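You operate a simulated robot arm through the tools that you are given. There is no shell and no other tool.

The job below is to be done with a simulated robot arm. You get a single attempt, and the scene is never put back.

Task
Read why the lathe won't run, mend it and test it.
Fine: switch off and open the guard, then throw home the lever that the display names; guard shut, switch on, start once, stop, switch off.

Only the result counts: the job must be done as asked and must still hold three seconds after the hand-in. Knocking over, shifting, dropping, spilling or breaking anything else fails it.

Robot
A 7-joint arm with a two-finger parallel gripper, fixed in place. Base frame: the origin is on the floor under the middle of its stand, x ahead of it, y to its left, z up. Lengths are in m, angles in rad, forces in N, time in s.
With the tool pointing down near the work surface it reaches from about 0.42 to 0.9 m from the base axis. Its first joint turns from -2.496 to 2.496 rad. Payload 3 kg.
Tool frame: the origin (TCP) lies between the finger pads and is the grasp point; the fingertips stand 0.03 m ahead of it; z points along the fingers, y is the line along which they close. The gripper opens to 0.094 m. The fingers are 0.028 m wide and 0.01 m thick; the gripper's body (0.05 by 0.096 m) begins 0.055 m behind the TCP.
Orientation is told as [roll, pitch, yaw] about the base's x, y, z axes, in that order, counted from this pose: with the fingers straight down and closing along the base's y, the tool's x points along the base's -x, its y along +y and its z along -z.

Tools
- The arm moves only by the tool arm_command. Its argument "rows" is text: rows parted by semicolons, each of 6 numbers parted by spaces: the shift along the tool's x, y, z in units of 200 mm (1.0 is 200 mm), then the turn, a rotation vector about the tool's x, y, z in units of 180 degrees (1.0 is 180 degrees). In form: dx dy dz wx wy wz; .... A call has 1 to 20 rows; each row is the pose to reach, as a shift and turn from the pose commanded when the call began, along the tool's axes at that moment. "claw" is the closure, from 0 (fully open) to 1 (shut), set as the call begins (left out, the last holds). A call with a number of a shift or a turn outside -1 to 1 is refused whole. Rows are played at 5 a second. More than 0.05 m and 0.15 rad between two rows, or a gripper value outside its range, and nothing of the call is played. A pose out of reach is approached as far as the arm can. The call stops where the force on the tool passes 90 N (or 10 N more than at its start, if that is more) or the arm is blocked; 0.2 s more then pass. Each finger travels about 0.072 m/s and halts on what it meets, pressing with about 32 N; the grip force reading is that of the motor and also rises with nothing between the fingers. The clock runs only during rows and for 0.2 s after the last one: add rows that repeat a pose to give the fingers time. It gives the time, the measured TCP pose, the force on the tool (base axes), the opening and the grip force at its end, in the units of the frame above (readings bear some noise), with the torque about the TCP (base axes, N m) and any sound that the robot's microphone picked up.
- Cameras (640 x 400 px; columns grow to the right, rows downward): "scene" is fixed at [0.2195, -0.5005, 1.1193]; the picture's right is [0.92, -0.40, 0.00], its down [-0.04, -0.09, -1.00] and it looks along [0.40, 0.91, -0.10] (base axes); focal length 312 px, centre (320, 200). "wrist" rides on the gripper at [0.076, 0.014, -0.103] in the tool frame; the picture's right is [-0.18, 0.98, 0.00], its down [-0.75, -0.14, -0.64] and it looks along [-0.63, -0.12, 0.77] (tool axes); focal length 243 px, centre (320, 200). There is no depth. A picture from a camera that has moved, and an enlarged one, comes with that camera's place and axes in the base frame and with its lens.
- camera(camera): a new picture of that camera. No time passes.
- enlarge(camera, box): a new picture of the part [left, top, right, bottom] of that camera's present view, enlarged. No time passes.
- hand_in(): hands the job in; it is judged then, once.

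Places have to be worked out from the pictures, the camera data and where the tool is seen. Open the gripper and draw the arm clear of the work before you hand the job in, unless the task says otherwise.

The tools are called after "Emit:" by a JSON object that holds its "name" and its "arguments". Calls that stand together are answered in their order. arm_command: Moves the arm, as the interface text tells. Its arguments: {"type":"object","properties":{"rows":{"type":"string"},"claw":{"type":"number"}},"required":["rows"]} The other tools are called the same way: camera (camera) takes a picture; enlarge (camera, box) takes an enlarged picture of a part of a camera's view; hand_in () hands the job in.

At the start:

```text
time_s: 0.0
tool_pos: [0.0477, 0.5351, 1.2028]
orientation: [0.0, 0.001, -0.001]
contact_force: [0.0, 0.3, -0.2]
torque: [-0.03, -0.01, 0.03]
opening: 0.0941
grip_force: 0.0
```

scene: 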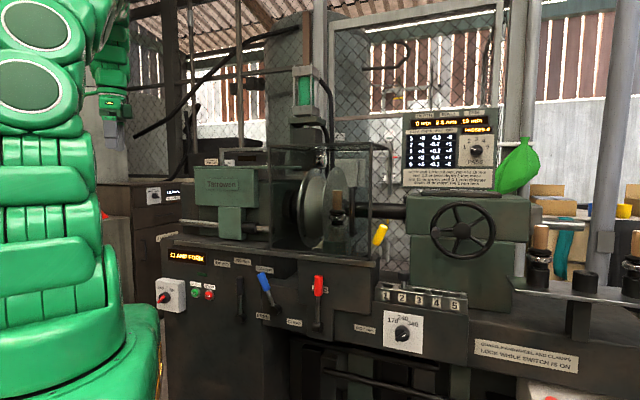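
wrist: 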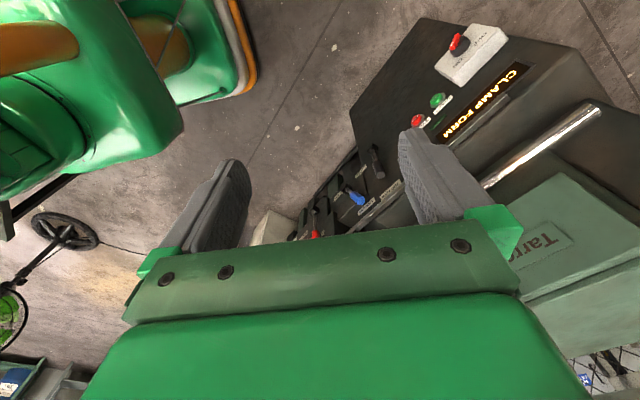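

I start by reading the scene: the display seems to read "CLAMP FORM". I'll enlarge several parts of it.

Emit:
{"name": "enlarge", "arguments": {"camera": "scene", "box": [150, 230, 340, 350]}}

Emit:
{"name": "enlarge", "arguments": {"camera": "scene", "box": [300, 210, 480, 350]}}

Emit:
{"name": "enlarge", "arguments": {"camera": "scene", "box": [180, 130, 420, 280]}}

Emit:
{"name": "enlarge", "arguments": {"camera": "wrist", "box": [280, 10, 640, 250]}}

Emit:
{"name": "enlarge", "arguments": {"camera": "scene", "box": [390, 100, 510, 200]}}

```text
3.33 times, centred on (245, 290) of scene
camera zoom: at [0.2195, -0.5005, 1.1193], right [0.92, -0.4, 0.0], down [-0.04, -0.09, -1.0], along [0.4, 0.91, -0.1], focal length 1039 px, centre (570, -100)
```

zoom: 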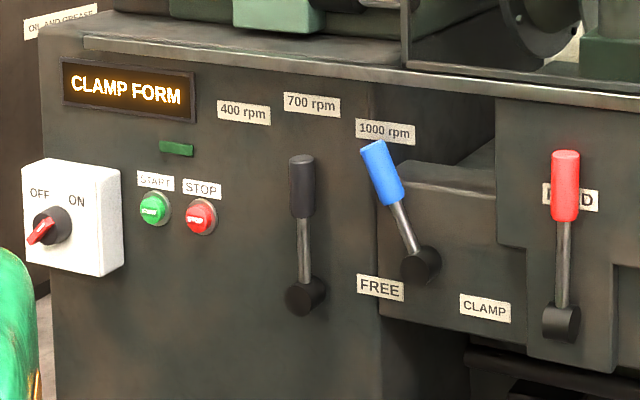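

```text
2.86 times, centred on (390, 280) of scene
camera zoom: at [0.2195, -0.5005, 1.1193], right [0.92, -0.4, 0.0], down [-0.04, -0.09, -1.0], along [0.4, 0.91, -0.1], focal length 890 px, centre (120, -29)
```

zoom: 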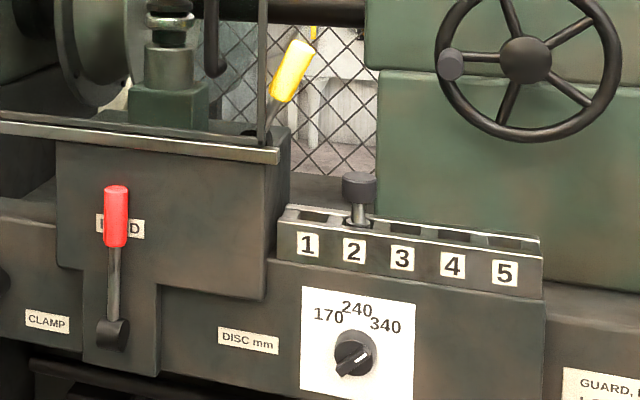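

```text
2.67 times, centred on (300, 205) of scene
camera zoom: at [0.2195, -0.5005, 1.1193], right [0.92, -0.4, 0.0], down [-0.04, -0.09, -1.0], along [0.4, 0.91, -0.1], focal length 831 px, centre (373, 187)
```

zoom: 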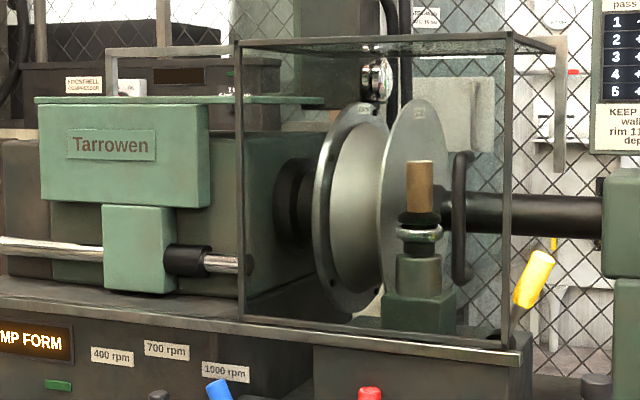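

```text
1.67 times, centred on (460, 130) of wrist
camera zoom: at [-0.0274, 0.5473, 1.3045], right [0.18, 0.98, 0.0], down [0.75, -0.14, 0.64], along [0.63, -0.12, -0.77], focal length 404 px, centre (87, 317)
```

zoom: 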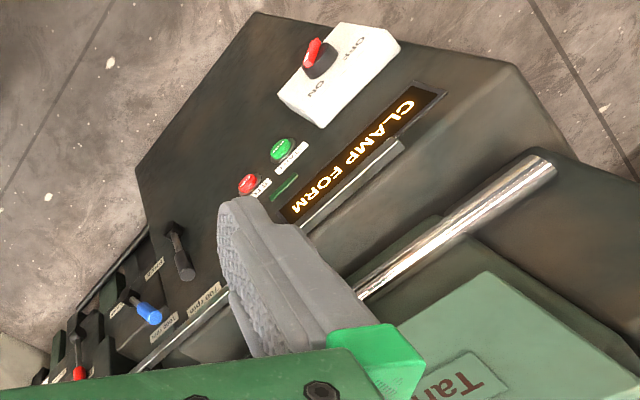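

```text
4.00 times, centred on (450, 150) of scene
camera zoom: at [0.2195, -0.5005, 1.1193], right [0.92, -0.4, 0.0], down [-0.04, -0.09, -1.0], along [0.4, 0.91, -0.1], focal length 1247 px, centre (-200, 400)
```

zoom: 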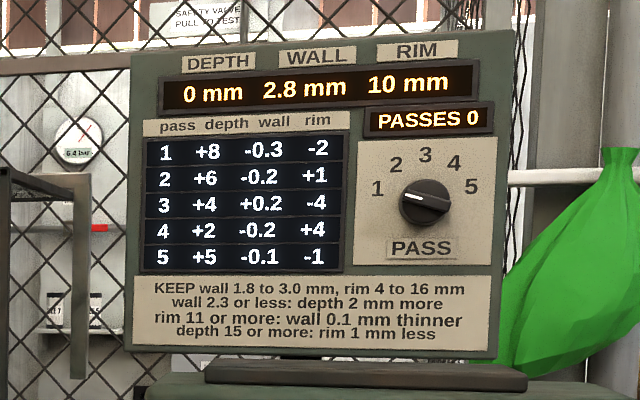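

Next I look closer at the switch, the levers and their labels.

Emit:
{"name": "enlarge", "arguments": {"camera": "scene", "box": [150, 270, 220, 320]}}

Emit:
{"name": "enlarge", "arguments": {"camera": "scene", "box": [225, 255, 345, 335]}}

Emit:
{"name": "enlarge", "arguments": {"camera": "scene", "box": [340, 210, 420, 270]}}

Emit:
{"name": "enlarge", "arguments": {"camera": "scene", "box": [260, 130, 400, 260]}}

Emit:
{"name": "enlarge", "arguments": {"camera": "scene", "box": [460, 330, 600, 400]}}

Emit:
{"name": "enlarge", "arguments": {"camera": "wrist", "box": [400, 10, 540, 150]}}

Emit:
{"name": "enlarge", "arguments": {"camera": "wrist", "box": [270, 130, 430, 250]}}

```text
8.00 times, centred on (185, 295) of scene
camera zoom: at [0.2195, -0.5005, 1.1193], right [0.92, -0.4, 0.0], down [-0.04, -0.09, -1.0], along [0.4, 0.91, -0.1], focal length 2493 px, centre (1400, -560)
```

zoom: 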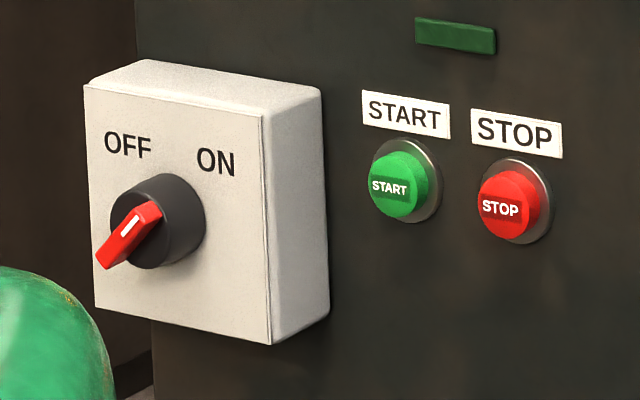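

```text
5.00 times, centred on (285, 295) of scene
camera zoom: at [0.2195, -0.5005, 1.1193], right [0.92, -0.4, 0.0], down [-0.04, -0.09, -1.0], along [0.4, 0.91, -0.1], focal length 1558 px, centre (495, -275)
```

zoom: 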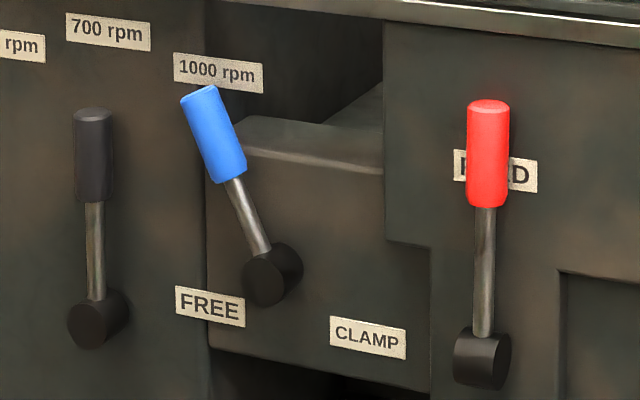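

```text
6.67 times, centred on (380, 240) of scene
camera zoom: at [0.2195, -0.5005, 1.1193], right [0.92, -0.4, 0.0], down [-0.04, -0.09, -1.0], along [0.4, 0.91, -0.1], focal length 2078 px, centre (-80, -67)
```

zoom: 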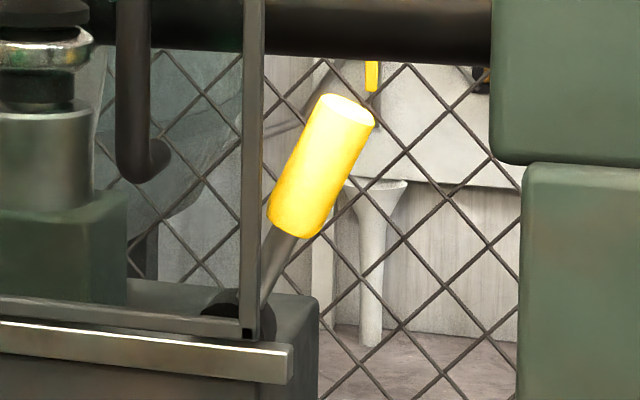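

```text
3.08 times, centred on (330, 195) of scene
camera zoom: at [0.2195, -0.5005, 1.1193], right [0.92, -0.4, 0.0], down [-0.04, -0.09, -1.0], along [0.4, 0.91, -0.1], focal length 959 px, centre (289, 215)
```

zoom: 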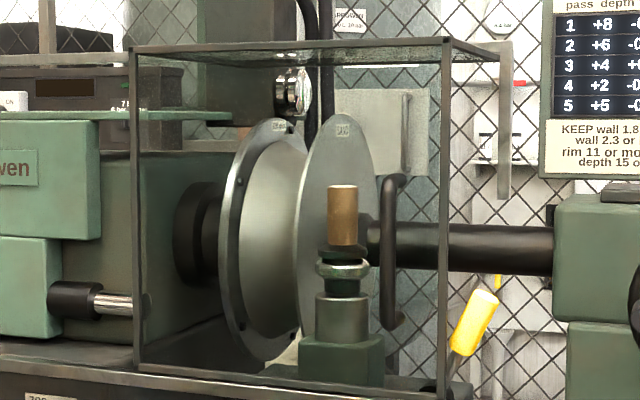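

```text
4.57 times, centred on (530, 365) of scene
camera zoom: at [0.2195, -0.5005, 1.1193], right [0.92, -0.4, 0.0], down [-0.04, -0.09, -1.0], along [0.4, 0.91, -0.1], focal length 1425 px, centre (-640, -554)
```

zoom: 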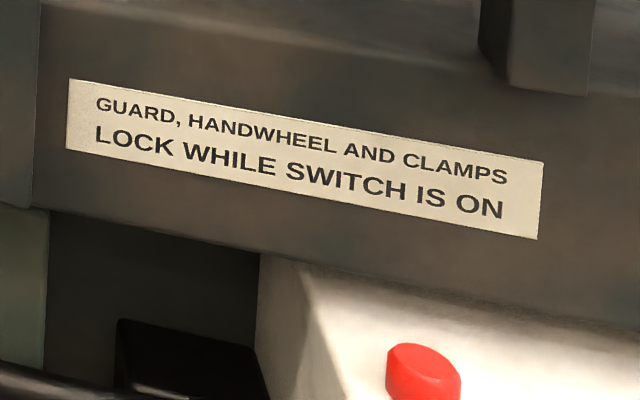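

```text
2.86 times, centred on (470, 80) of wrist
camera zoom: at [-0.0274, 0.5473, 1.3045], right [0.18, 0.98, 0.0], down [0.75, -0.14, 0.64], along [0.63, -0.12, -0.77], focal length 693 px, centre (-109, 543)
```

zoom: 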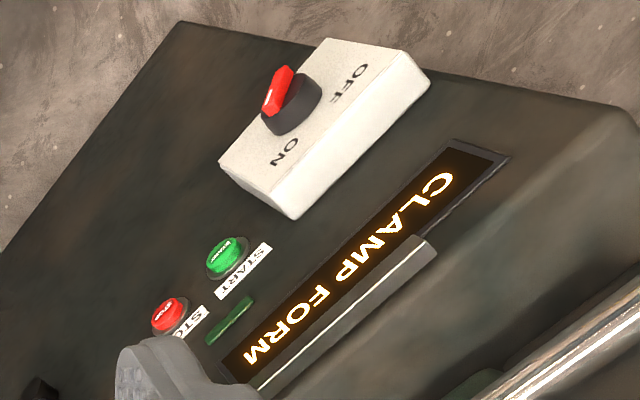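

```text
3.33 times, centred on (350, 190) of wrist
camera zoom: at [-0.0274, 0.5473, 1.3045], right [0.18, 0.98, 0.0], down [0.75, -0.14, 0.64], along [0.63, -0.12, -0.77], focal length 809 px, centre (220, 233)
```

zoom: 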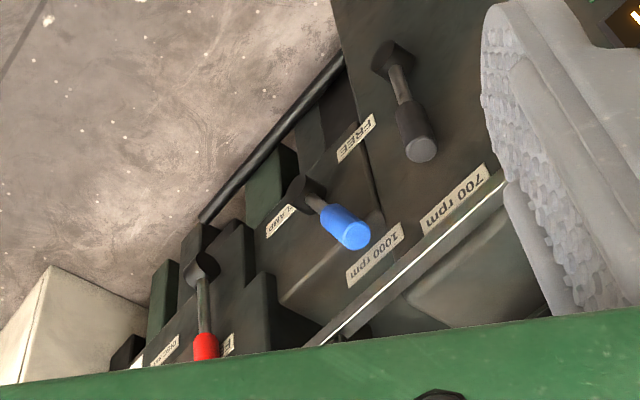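

The switch's white mark seems to point at ON, and my rough triangulation puts the lathe front on a line about 45° off, some 0.73 m from the base axis. I look at the guard in more detail.

Emit:
{"name": "enlarge", "arguments": {"camera": "scene", "box": [255, 135, 335, 195]}}

Emit:
{"name": "enlarge", "arguments": {"camera": "scene", "box": [325, 135, 405, 195]}}

Emit:
{"name": "enlarge", "arguments": {"camera": "scene", "box": [255, 190, 335, 250]}}

Emit:
{"name": "enlarge", "arguments": {"camera": "scene", "box": [315, 190, 395, 250]}}

Emit:
{"name": "enlarge", "arguments": {"camera": "scene", "box": [290, 260, 350, 340]}}

Emit:
{"name": "enlarge", "arguments": {"camera": "scene", "box": [150, 140, 280, 250]}}

```text
6.67 times, centred on (295, 165) of scene
camera zoom: at [0.2195, -0.5005, 1.1193], right [0.92, -0.4, 0.0], down [-0.04, -0.09, -1.0], along [0.4, 0.91, -0.1], focal length 2078 px, centre (487, 433)
```

zoom: 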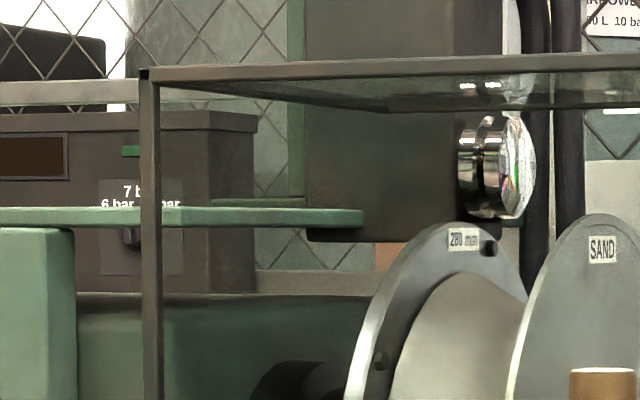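

```text
6.67 times, centred on (365, 165) of scene
camera zoom: at [0.2195, -0.5005, 1.1193], right [0.92, -0.4, 0.0], down [-0.04, -0.09, -1.0], along [0.4, 0.91, -0.1], focal length 2078 px, centre (20, 433)
```

zoom: 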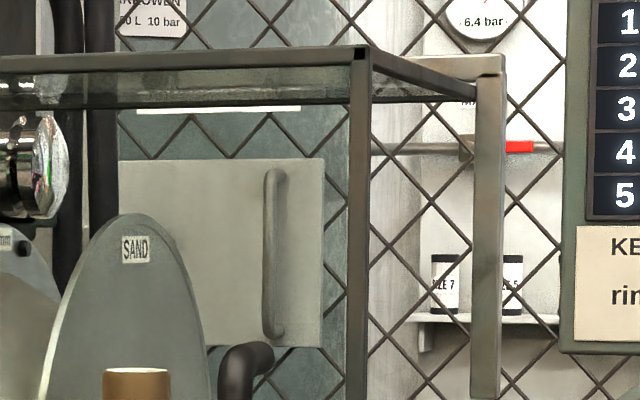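

```text
6.67 times, centred on (295, 220) of scene
camera zoom: at [0.2195, -0.5005, 1.1193], right [0.92, -0.4, 0.0], down [-0.04, -0.09, -1.0], along [0.4, 0.91, -0.1], focal length 2078 px, centre (487, 67)
```

zoom: 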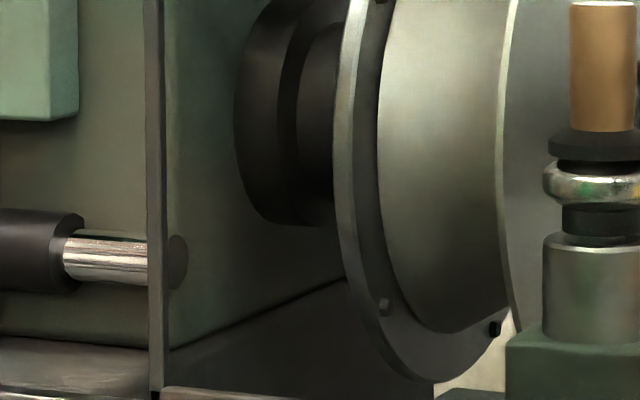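

```text
6.67 times, centred on (355, 220) of scene
camera zoom: at [0.2195, -0.5005, 1.1193], right [0.92, -0.4, 0.0], down [-0.04, -0.09, -1.0], along [0.4, 0.91, -0.1], focal length 2078 px, centre (87, 67)
```

zoom: 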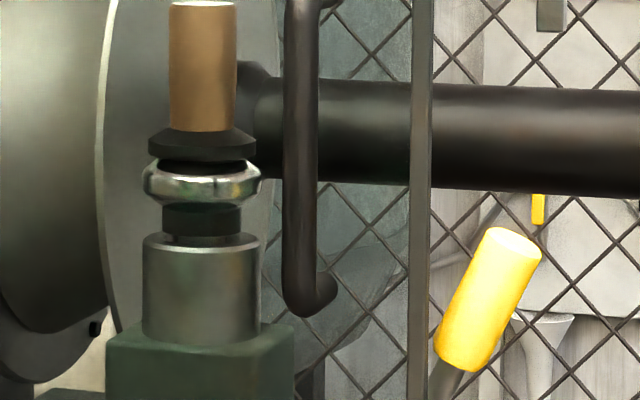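

```text
5.00 times, centred on (320, 300) of scene
camera zoom: at [0.2195, -0.5005, 1.1193], right [0.92, -0.4, 0.0], down [-0.04, -0.09, -1.0], along [0.4, 0.91, -0.1], focal length 1558 px, centre (320, -300)
```

zoom: 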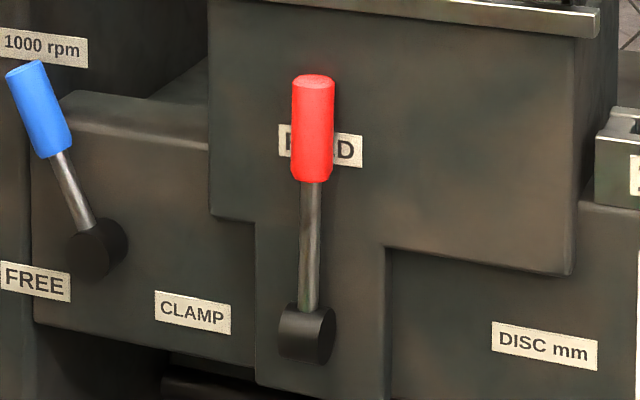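

```text
3.64 times, centred on (215, 195) of scene
camera zoom: at [0.2195, -0.5005, 1.1193], right [0.92, -0.4, 0.0], down [-0.04, -0.09, -1.0], along [0.4, 0.91, -0.1], focal length 1133 px, centre (702, 218)
```

zoom: 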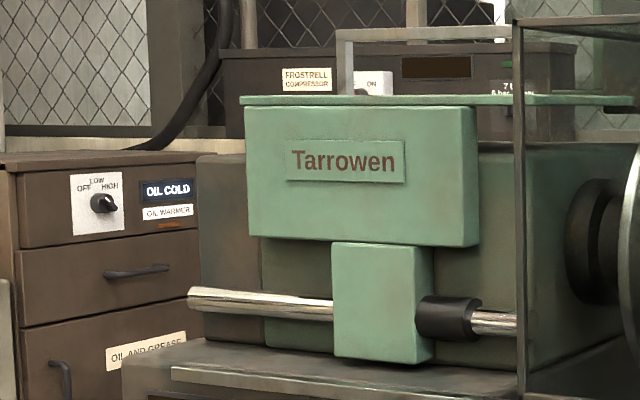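

The guard seems to slide leftward on a rail, with a black D-handle on its front panel. I turn the tool toward the lathe front and back it off so the wrist camera can read the panel; this is the first half of that move.

Emit:
{"name": "arm_command", "arguments": {"rows": "-0.11 -0.055 0.079 -0.0114 -0.0297 -0.0114; -0.22 -0.109 0.158 -0.0229 -0.0595 -0.0229; -0.33 -0.164 0.236 -0.0343 -0.0892 -0.0343; -0.44 -0.219 0.315 -0.0458 -0.119 -0.0458; -0.55 -0.273 0.394 -0.0572 -0.1487 -0.0572; -0.66 -0.328 0.473 -0.0686 -0.1784 -0.0686; -0.77 -0.383 0.551 -0.0801 -0.2082 -0.0801; -0.88 -0.4375 0.63 -0.0915 -0.2379 -0.0915", "claw": 0}}

```text
time_s: 0.9
tool_pos: [0.1049, 0.5005, 1.1414]
orientation: [0.156, 0.031, 0.056]
contact_force: [0.0, 0.1, 0.0]
torque: [-0.02, 0.01, -0.01]
opening: 0.094
grip_force: 0.0
stopped in row 4: the arm was blocked; the commanded pose is now the measured one
```

The arm was blocked with no contact force, probably by a joint limit in this direction. I look at the arm before trying another way.

Emit:
{"name": "camera", "arguments": {"camera": "scene"}}

Emit:
{"name": "camera", "arguments": {"camera": "wrist"}}

```text
taken
```

scene: 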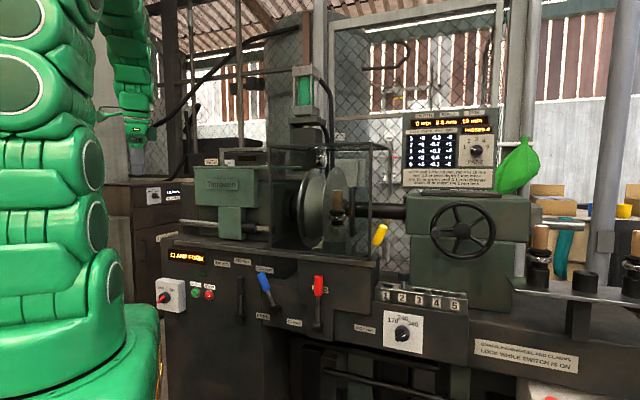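

```text
taken
camera wrist: at [0.0332, 0.492, 1.2467], right [0.14, 0.98, 0.15], down [0.78, -0.2, 0.59], along [0.6, 0.04, -0.8], focal length 243 px, centre (320, 200)
```

wrist: 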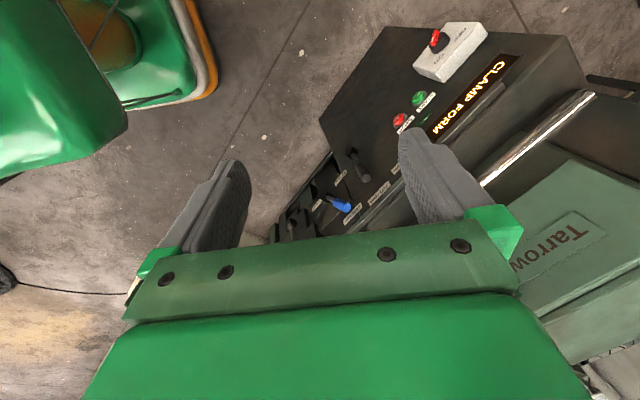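

The block came with no contact and only the pitch lagged, so it's a wrist joint limit. I'll instead swing around the base with yaw first, keeping the tool mostly down, then tilt forward in the arm's plane.

Emit:
{"name": "arm_command", "arguments": {"rows": "-0.091 -0.048 -0.01 -0.0005 -0.0025 0.0157; -0.182 -0.097 -0.021 -0.001 -0.005 0.0314; -0.273 -0.145 -0.031 -0.0015 -0.0074 0.0471; -0.365 -0.193 -0.042 -0.002 -0.0099 0.0629; -0.456 -0.242 -0.052 -0.0025 -0.0123 0.0786; -0.547 -0.29 -0.062 -0.003 -0.0148 0.0943; -0.638 -0.338 -0.073 -0.0035 -0.0172 0.11; -0.729 -0.3865 -0.083 -0.004 -0.0197 0.1257"}}

```text
time_s: 2.7
tool_pos: [0.2527, 0.4321, 1.1457]
orientation: [0.175, 0.13, -0.353]
contact_force: [0.8, 0.2, -1.2]
torque: [0.01, 0.02, -0.01]
opening: 0.094
grip_force: 0.0
```

That worked, apart from a small pitch drift. I check the view and arm posture before continuing.

Emit:
{"name": "camera", "arguments": {"camera": "scene"}}

Emit:
{"name": "camera", "arguments": {"camera": "wrist"}}

```text
taken
```

scene: 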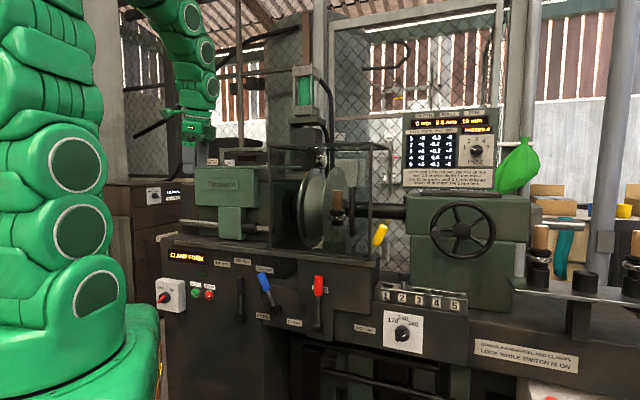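

```text
taken
camera wrist: at [0.1929, 0.4484, 1.2579], right [0.53, 0.84, 0.15], down [0.69, -0.52, 0.51], along [0.5, -0.17, -0.85], focal length 243 px, centre (320, 200)
```

wrist: 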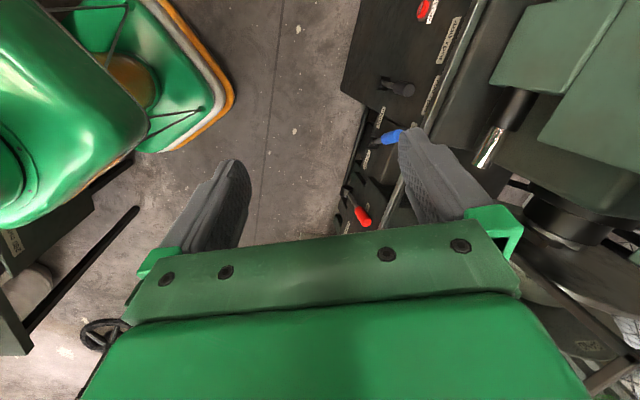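

I send a call that just holds the pose, to see whether the pitch error is lag or a true limit.

Emit:
{"name": "arm_command", "arguments": {"rows": "0 0 0 0 0 0; 0 0 0 0 0 0; 0 0 0 0 0 0"}}

```text
time_s: 3.5
tool_pos: [0.2536, 0.4324, 1.1442]
orientation: [0.172, 0.116, -0.352]
contact_force: [-0.4, -0.1, 0.6]
torque: [-0.04, -0.01, 0.01]
opening: 0.0941
grip_force: 0.1
```

It is slowly converging, so it is lag near an awkward configuration. I continue slowly: swing to the lathe's facing direction, tilt the tool about 50° up from down, and come lower.

Emit:
{"name": "arm_command", "arguments": {"rows": "-0.062 -0.021 0.033 -0.0188 -0.0072 0.011; -0.124 -0.043 0.067 -0.0377 -0.0144 0.0221; -0.187 -0.064 0.1 -0.0565 -0.0215 0.0331; -0.249 -0.086 0.133 -0.0754 -0.0287 0.0441; -0.311 -0.107 0.166 -0.0942 -0.0359 0.0552; -0.373 -0.129 0.2 -0.1131 -0.0431 0.0662; -0.435 -0.15 0.233 -0.1319 -0.0502 0.0772; -0.497 -0.171 0.266 -0.1507 -0.0574 0.0883; -0.56 -0.193 0.299 -0.1696 -0.0646 0.0993; -0.622 -0.214 0.333 -0.1884 -0.0718 0.1103; -0.684 -0.236 0.366 -0.2073 -0.0789 0.1214; -0.746 -0.257 0.399 -0.2261 -0.0861 0.1324; -0.746 -0.257 0.399 -0.2261 -0.0861 0.1324"}}

```text
time_s: 6.3
tool_pos: [0.414, 0.3823, 1.0876]
orientation: [0.883, 0.001, -0.828]
contact_force: [0.2, -0.1, 0.3]
torque: [-0.01, 0.01, 0.0]
opening: 0.0935
grip_force: 0.1
out of reach, approached as far as the arm can: row 10, 11, 12, 13
```

The tilt worked but that spot is too close in for the arm; it stopped near [0.414, 0.382, 1.088]. I look from here.

Emit:
{"name": "camera", "arguments": {"camera": "wrist"}}

Emit:
{"name": "camera", "arguments": {"camera": "scene"}}

```text
taken
camera wrist: at [0.3103, 0.3887, 1.1646], right [0.59, 0.29, 0.76], down [0.08, -0.95, 0.3], along [0.81, -0.11, -0.58], focal length 243 px, centre (320, 200)
```

wrist: 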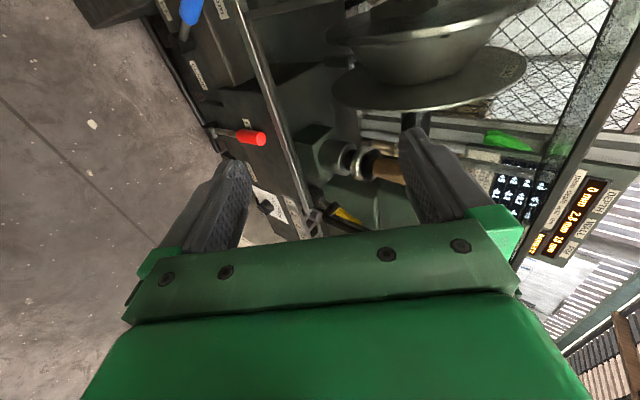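

```text
taken
```

scene: 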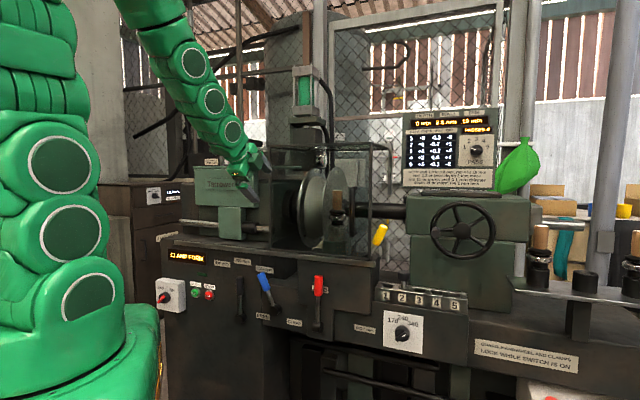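

I enlarge the wrist view for the red and yellow lever labels.

Emit:
{"name": "enlarge", "arguments": {"camera": "wrist", "box": [150, 0, 310, 100]}}

Emit:
{"name": "enlarge", "arguments": {"camera": "wrist", "box": [190, 80, 350, 180]}}

Emit:
{"name": "enlarge", "arguments": {"camera": "wrist", "box": [240, 160, 400, 260]}}

Emit:
{"name": "enlarge", "arguments": {"camera": "wrist", "box": [300, 0, 640, 212]}}

```text
4.00 times, centred on (230, 50) of wrist
camera zoom: at [0.3103, 0.3887, 1.1646], right [0.59, 0.29, 0.76], down [0.08, -0.95, 0.3], along [0.81, -0.11, -0.58], focal length 970 px, centre (680, 800)
```

zoom: 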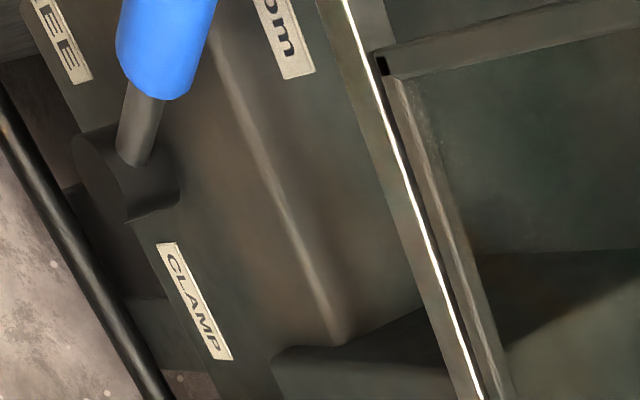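

```text
4.00 times, centred on (270, 130) of wrist
camera zoom: at [0.3103, 0.3887, 1.1646], right [0.59, 0.29, 0.76], down [0.08, -0.95, 0.3], along [0.81, -0.11, -0.58], focal length 970 px, centre (520, 480)
```

zoom: 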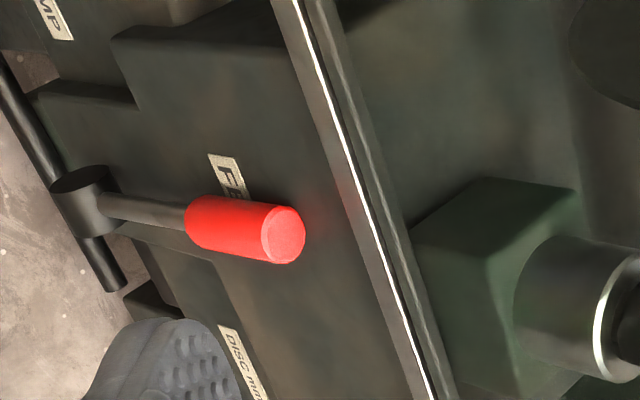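

```text
4.00 times, centred on (320, 210) of wrist
camera zoom: at [0.3103, 0.3887, 1.1646], right [0.59, 0.29, 0.76], down [0.08, -0.95, 0.3], along [0.81, -0.11, -0.58], focal length 970 px, centre (320, 160)
```

zoom: 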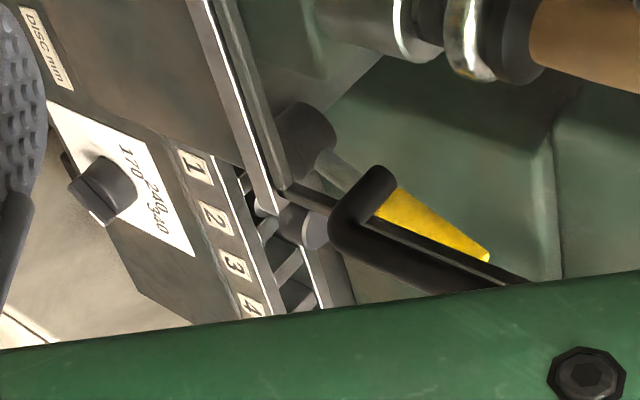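

```text
1.88 times, centred on (470, 106) of wrist
camera zoom: at [0.3103, 0.3887, 1.1646], right [0.59, 0.29, 0.76], down [0.08, -0.95, 0.3], along [0.81, -0.11, -0.58], focal length 457 px, centre (38, 377)
```

zoom: 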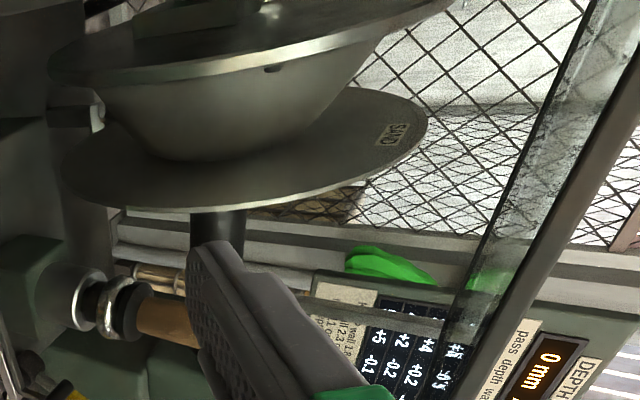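

Red's label begins "FE" (feed), blue swings FREE/CLAMP, and yellow is inside the guard with its labels unread. I shift the camera to the right to see the yellow lever and its surroundings.

Emit:
{"name": "arm_command", "arguments": {"rows": "-0.1 0.064 0.011 0 0 0; -0.2 0.128 0.023 0 0 0; -0.3 0.192 0.034 0 0 0; -0.4 0.256 0.046 0 0 0; -0.5 0.32 0.057 0 0 0; -0.6 0.384 0.069 0 0 0; -0.6 0.384 0.069 0 0 0"}}

Emit:
{"name": "camera", "arguments": {"camera": "wrist"}}

Emit:
{"name": "camera", "arguments": {"camera": "scene"}}

```text
time_s: 7.9
tool_pos: [0.5391, 0.3335, 1.138]
orientation: [0.882, 0.003, -0.826]
contact_force: [-0.1, -0.3, -1.3]
torque: [0.03, -0.02, 0.01]
opening: 0.094
grip_force: 0.1
```

```text
taken
camera wrist: at [0.4365, 0.3405, 1.2149], right [0.59, 0.29, 0.76], down [0.08, -0.95, 0.3], along [0.81, -0.11, -0.58], focal length 243 px, centre (320, 200)
```

wrist: 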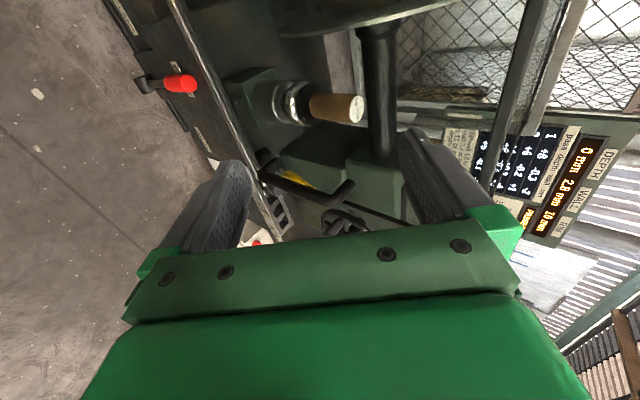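

```text
taken
```

scene: 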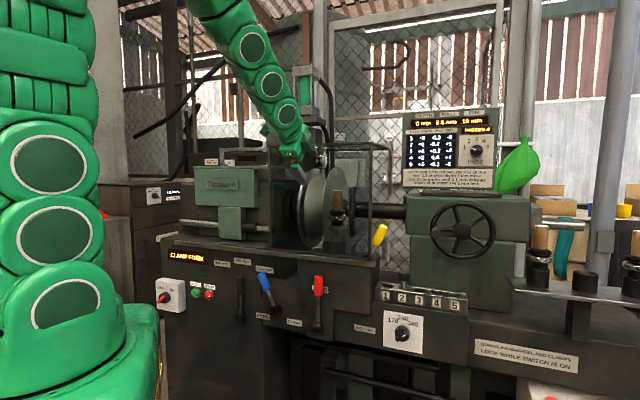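

The yellow lever is now in view; I zoom in on it and its neighbourhood.

Emit:
{"name": "enlarge", "arguments": {"camera": "wrist", "box": [230, 130, 390, 240]}}

Emit:
{"name": "enlarge", "arguments": {"camera": "wrist", "box": [110, 30, 270, 140]}}

Emit:
{"name": "enlarge", "arguments": {"camera": "scene", "box": [300, 240, 400, 310]}}

Emit:
{"name": "enlarge", "arguments": {"camera": "wrist", "box": [330, 0, 640, 200]}}

```text
3.64 times, centred on (310, 185) of wrist
camera zoom: at [0.4365, 0.3405, 1.2149], right [0.59, 0.29, 0.76], down [0.08, -0.95, 0.3], along [0.81, -0.11, -0.58], focal length 882 px, centre (356, 254)
```

zoom: 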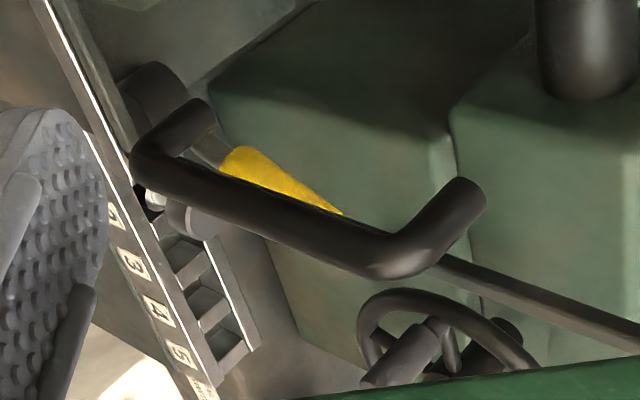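

```text
3.64 times, centred on (190, 85) of wrist
camera zoom: at [0.4365, 0.3405, 1.2149], right [0.59, 0.29, 0.76], down [0.08, -0.95, 0.3], along [0.81, -0.11, -0.58], focal length 882 px, centre (793, 618)
```

zoom: 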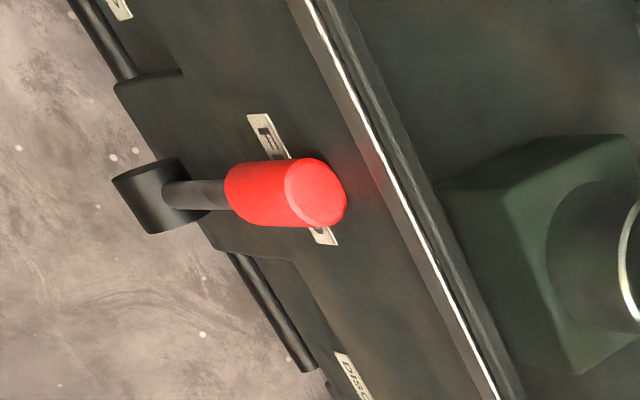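

```text
5.71 times, centred on (350, 275) of scene
camera zoom: at [0.2195, -0.5005, 1.1193], right [0.92, -0.4, 0.0], down [-0.04, -0.09, -1.0], along [0.4, 0.91, -0.1], focal length 1781 px, centre (149, -229)
```

zoom: 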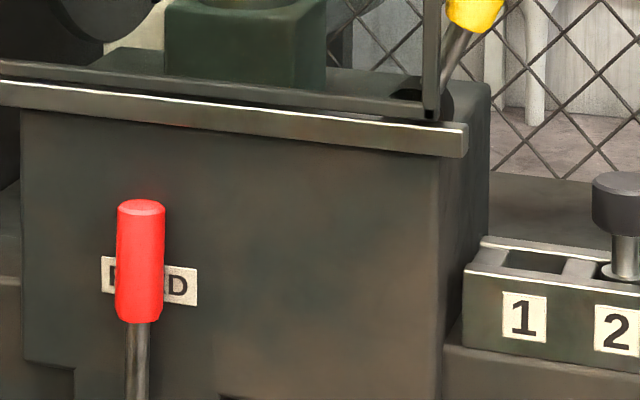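

```text
2.00 times, centred on (485, 100) of wrist
camera zoom: at [0.4365, 0.3405, 1.2149], right [0.59, 0.29, 0.76], down [0.08, -0.95, 0.3], along [0.81, -0.11, -0.58], focal length 485 px, centre (-10, 400)
```

zoom: 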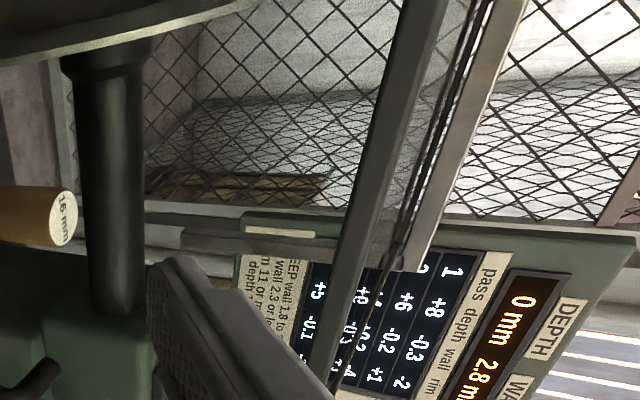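

The yellow pivot is about [0.76, 0.34, 0.83] inside the guard and its handle leans right; I still see no label on it. I move the camera further right and higher to look at the bed around the yellow lever.

Emit:
{"name": "arm_command", "arguments": {"rows": "-0.12 0.061 -0.051 0 0 0; -0.24 0.123 -0.103 0 0 0; -0.36 0.184 -0.154 0 0 0; -0.48 0.245 -0.206 0 0 0; -0.6 0.306 -0.257 0 0 0; -0.6 0.306 -0.257 0 0 0"}}

Emit:
{"name": "camera", "arguments": {"camera": "wrist"}}

Emit:
{"name": "enlarge", "arguments": {"camera": "wrist", "box": [200, 90, 400, 215]}}

```text
time_s: 9.3
tool_pos: [0.6208, 0.245, 1.2188]
orientation: [0.882, 0.0, -0.825]
contact_force: [-0.5, 0.5, 0.2]
torque: [-0.04, 0.03, 0.03]
opening: 0.0941
grip_force: 0.1
```

```text
taken
camera wrist: at [0.5174, 0.2521, 1.2952], right [0.58, 0.29, 0.76], down [0.08, -0.95, 0.3], along [0.81, -0.11, -0.58], focal length 243 px, centre (320, 200)
```

wrist: 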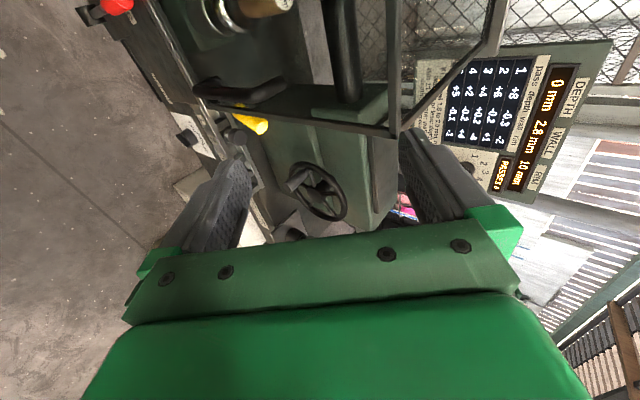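

```text
3.20 times, centred on (300, 152) of wrist
camera zoom: at [0.5174, 0.2521, 1.2952], right [0.58, 0.29, 0.76], down [0.08, -0.95, 0.3], along [0.81, -0.11, -0.58], focal length 776 px, centre (384, 352)
```

zoom: 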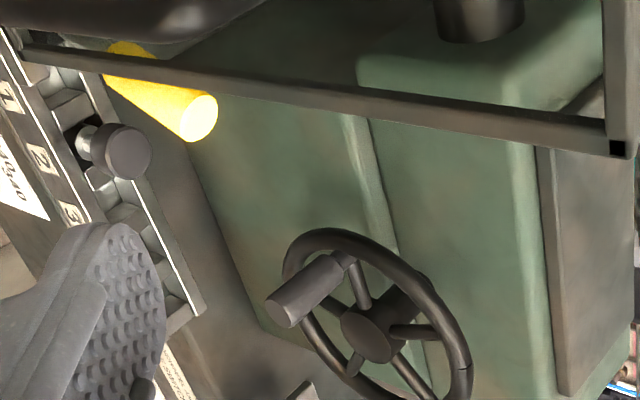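

No label is visible on yellow from above either. I go left and lower, levelling the tool, to read everything around the blue and black levers.

Emit:
{"name": "arm_command", "arguments": {"rows": "0.095 -0.058 0.048 -0.011 0 0; 0.19 -0.116 0.095 -0.022 0 0; 0.285 -0.174 0.143 -0.033 0 0; 0.38 -0.232 0.191 -0.044 0 0; 0.475 -0.29 0.239 -0.055 0 0; 0.57 -0.347 0.286 -0.066 0 0; 0.665 -0.405 0.334 -0.077 0 0; 0.76 -0.463 0.382 -0.088 0 0; 0.855 -0.521 0.429 -0.1 0 0; 0.95 -0.579 0.477 -0.111 0 0; 0.95 -0.579 0.477 -0.111 0 0"}}

Emit:
{"name": "camera", "arguments": {"camera": "wrist"}}

```text
time_s: 11.7
tool_pos: [0.5228, 0.4079, 1.0894]
orientation: [1.228, -0.001, -0.825]
contact_force: [0.6, 0.3, -0.2]
torque: [0.0, -0.02, -0.01]
opening: 0.0941
grip_force: 0.0
out of reach, approached as far as the arm can: row 8, 9, 10, 11
```

```text
taken
camera wrist: at [0.4042, 0.3997, 1.1355], right [0.37, 0.09, 0.93], down [0.03, -1.0, 0.08], along [0.93, 0.0, -0.37], focal length 243 px, centre (320, 200)
```

wrist: 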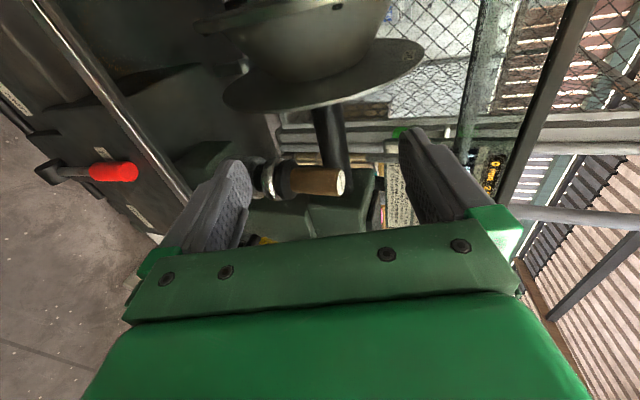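

The arm can't fold closer than about 0.66 m with a level tool, which is fine. I go down about 0.2 m and left 0.1 m, staying clear of the levers.

Emit:
{"name": "arm_command", "arguments": {"rows": "0.069 -0.118 0.042 0 0 0; 0.138 -0.236 0.084 0 0 0; 0.206 -0.353 0.126 0 0 0; 0.275 -0.471 0.168 0 0 0; 0.344 -0.589 0.21 0 0 0; 0.413 -0.707 0.252 0 0 0; 0.481 -0.824 0.294 0 0 0; 0.55 -0.942 0.336 0 0 0; 0.55 -0.942 0.336 0 0 0"}}

Emit:
{"name": "camera", "arguments": {"camera": "wrist"}}

Emit:
{"name": "camera", "arguments": {"camera": "scene"}}

```text
time_s: 12.7
tool_pos: [0.512, 0.4655, 1.0125]
orientation: [1.249, 0.006, -0.832]
contact_force: [-85.3, -88.1, 42.0]
torque: [5.64, -4.93, 1.24]
opening: 0.094
grip_force: 0.0
out of reach, approached as far as the arm can: row 1, 2, 3, 4
stopped in row 4: the force on the tool passed its limit at 181 N (the readings are from after the stop); the commanded pose is now the measured one
```

```text
taken
camera wrist: at [0.3927, 0.4575, 1.0582], right [0.36, 0.07, 0.93], down [0.03, -1.0, 0.07], along [0.93, 0.0, -0.36], focal length 243 px, centre (320, 200)
```

wrist: 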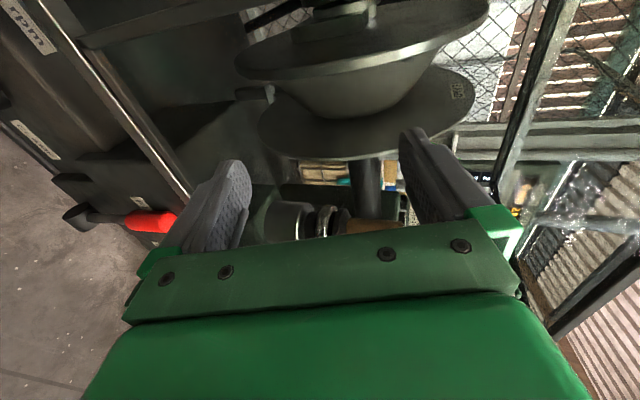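

```text
taken
```

scene: 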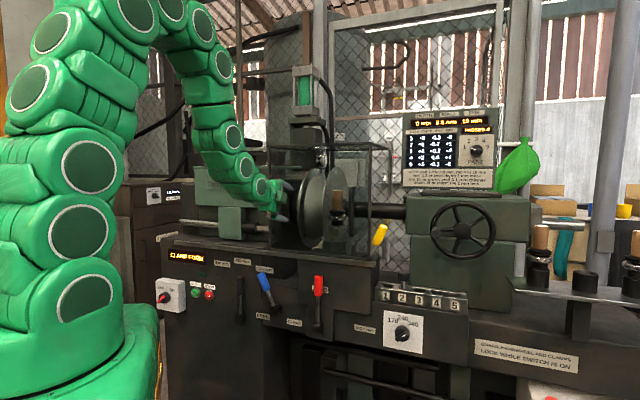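

The fingers touched the guard front (the arm drifted outward because the inward pose was out of reach). I back off at once, reducing the tilt while retreating inward and up.

Emit:
{"name": "arm_command", "arguments": {"rows": "0 0.03 -0.063 0.0185 0 0; 0 0.063 -0.127 0.037 0 0; 0 0.095 -0.19 0.0555 0 0; 0 0.127 -0.253 0.074 0 0; 0 0.158 -0.317 0.0925 0 0; 0 0.19 -0.38 0.111 0 0; 0 0.19 -0.38 0.111 0 0"}}

Emit:
{"name": "enlarge", "arguments": {"camera": "scene", "box": [180, 130, 420, 280]}}

```text
time_s: 14.3
tool_pos: [0.4696, 0.4286, 1.0706]
orientation: [0.895, 0.005, -0.831]
contact_force: [0.3, 0.3, 0.3]
torque: [0.02, 0.02, 0.0]
opening: 0.0939
grip_force: 0.1
```

```text
2.67 times, centred on (300, 205) of scene
camera zoom: at [0.2195, -0.5005, 1.1193], right [0.92, -0.4, 0.0], down [-0.04, -0.09, -1.0], along [0.4, 0.91, -0.1], focal length 831 px, centre (373, 187)
```

zoom: 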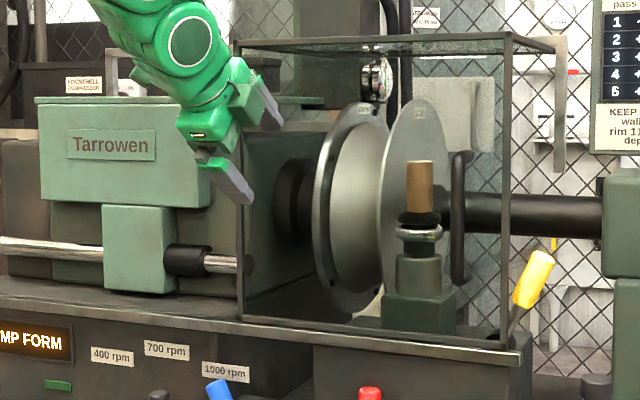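

The guard looks unmoved. From the rail line I now estimate the lathe's inward normal at about 46° azimuth. I check the remaining areas of the scene for labels that name the form clamp.

Emit:
{"name": "enlarge", "arguments": {"camera": "scene", "box": [400, 180, 560, 290]}}

Emit:
{"name": "enlarge", "arguments": {"camera": "scene", "box": [230, 290, 390, 400]}}

Emit:
{"name": "enlarge", "arguments": {"camera": "scene", "box": [360, 280, 520, 390]}}

Emit:
{"name": "enlarge", "arguments": {"camera": "scene", "box": [500, 190, 640, 300]}}

Emit:
{"name": "camera", "arguments": {"camera": "wrist"}}

```text
3.64 times, centred on (480, 235) of scene
camera zoom: at [0.2195, -0.5005, 1.1193], right [0.92, -0.4, 0.0], down [-0.04, -0.09, -1.0], along [0.4, 0.91, -0.1], focal length 1133 px, centre (-262, 73)
```

zoom: 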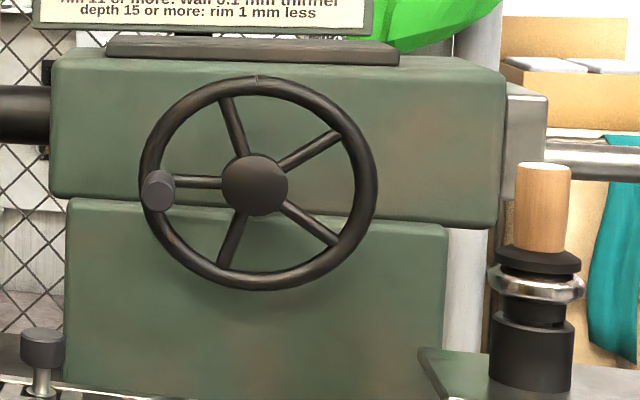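

```text
3.64 times, centred on (310, 345) of scene
camera zoom: at [0.2195, -0.5005, 1.1193], right [0.92, -0.4, 0.0], down [-0.04, -0.09, -1.0], along [0.4, 0.91, -0.1], focal length 1133 px, centre (356, -327)
```

zoom: 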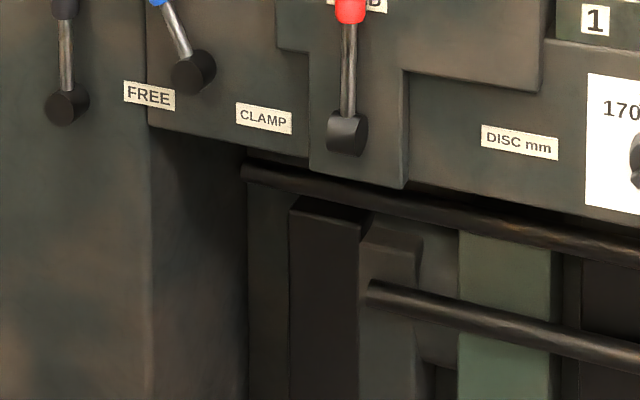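

```text
3.64 times, centred on (440, 335) of scene
camera zoom: at [0.2195, -0.5005, 1.1193], right [0.92, -0.4, 0.0], down [-0.04, -0.09, -1.0], along [0.4, 0.91, -0.1], focal length 1133 px, centre (-116, -291)
```

zoom: 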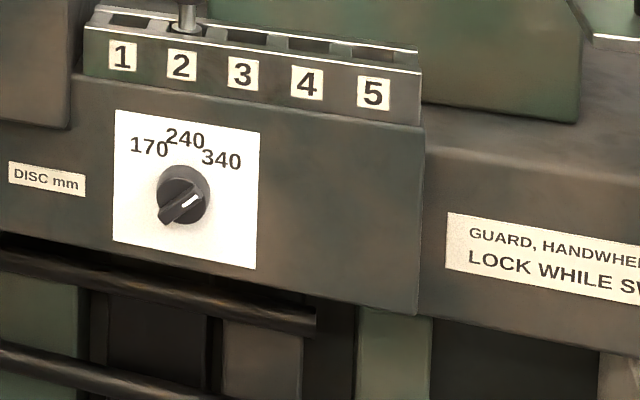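

```text
3.64 times, centred on (570, 245) of scene
camera zoom: at [0.2195, -0.5005, 1.1193], right [0.92, -0.4, 0.0], down [-0.04, -0.09, -1.0], along [0.4, 0.91, -0.1], focal length 1133 px, centre (-589, 36)
```

zoom: 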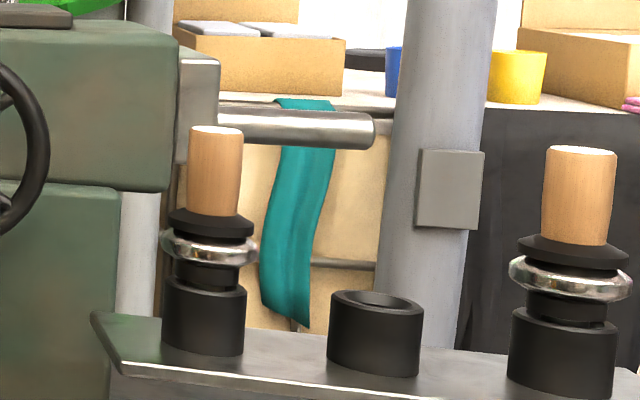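

```text
taken
camera wrist: at [0.3665, 0.433, 1.1456], right [0.58, 0.28, 0.77], down [0.07, -0.95, 0.29], along [0.81, -0.11, -0.57], focal length 243 px, centre (320, 200)
```

wrist: 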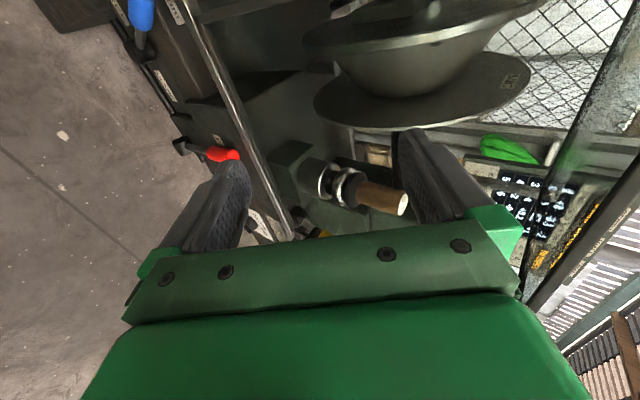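

I zoom on the yellow base and on the blue lever from this wrist pose.

Emit:
{"name": "enlarge", "arguments": {"camera": "wrist", "box": [240, 170, 370, 250]}}

Emit:
{"name": "enlarge", "arguments": {"camera": "wrist", "box": [100, 0, 260, 100]}}

Emit:
{"name": "enlarge", "arguments": {"camera": "wrist", "box": [160, 90, 320, 190]}}

```text
4.92 times, centred on (305, 210) of wrist
camera zoom: at [0.3665, 0.433, 1.1456], right [0.58, 0.28, 0.77], down [0.07, -0.95, 0.29], along [0.81, -0.11, -0.57], focal length 1194 px, centre (394, 151)
```

zoom: 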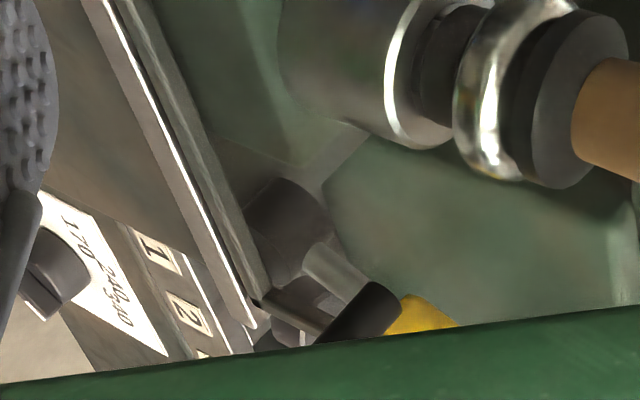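

```text
4.00 times, centred on (180, 50) of wrist
camera zoom: at [0.3665, 0.433, 1.1456], right [0.58, 0.28, 0.77], down [0.07, -0.95, 0.29], along [0.81, -0.11, -0.57], focal length 970 px, centre (880, 800)
```

zoom: 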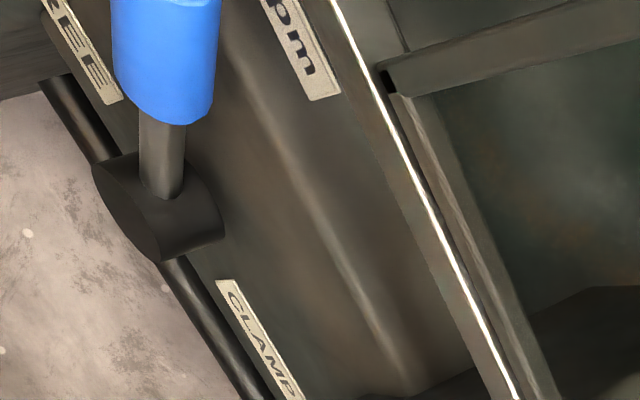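

```text
4.00 times, centred on (240, 140) of wrist
camera zoom: at [0.3665, 0.433, 1.1456], right [0.58, 0.28, 0.77], down [0.07, -0.95, 0.29], along [0.81, -0.11, -0.57], focal length 970 px, centre (640, 440)
```

zoom: 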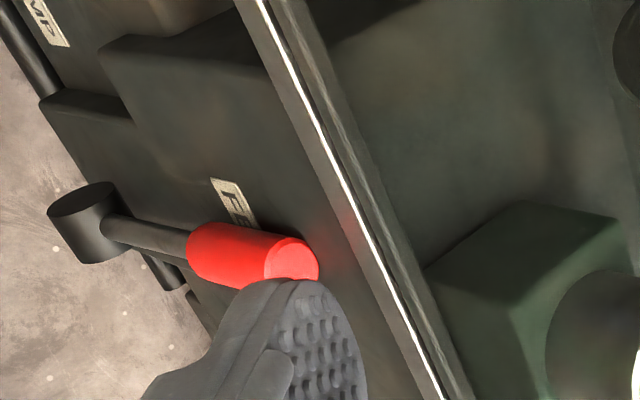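

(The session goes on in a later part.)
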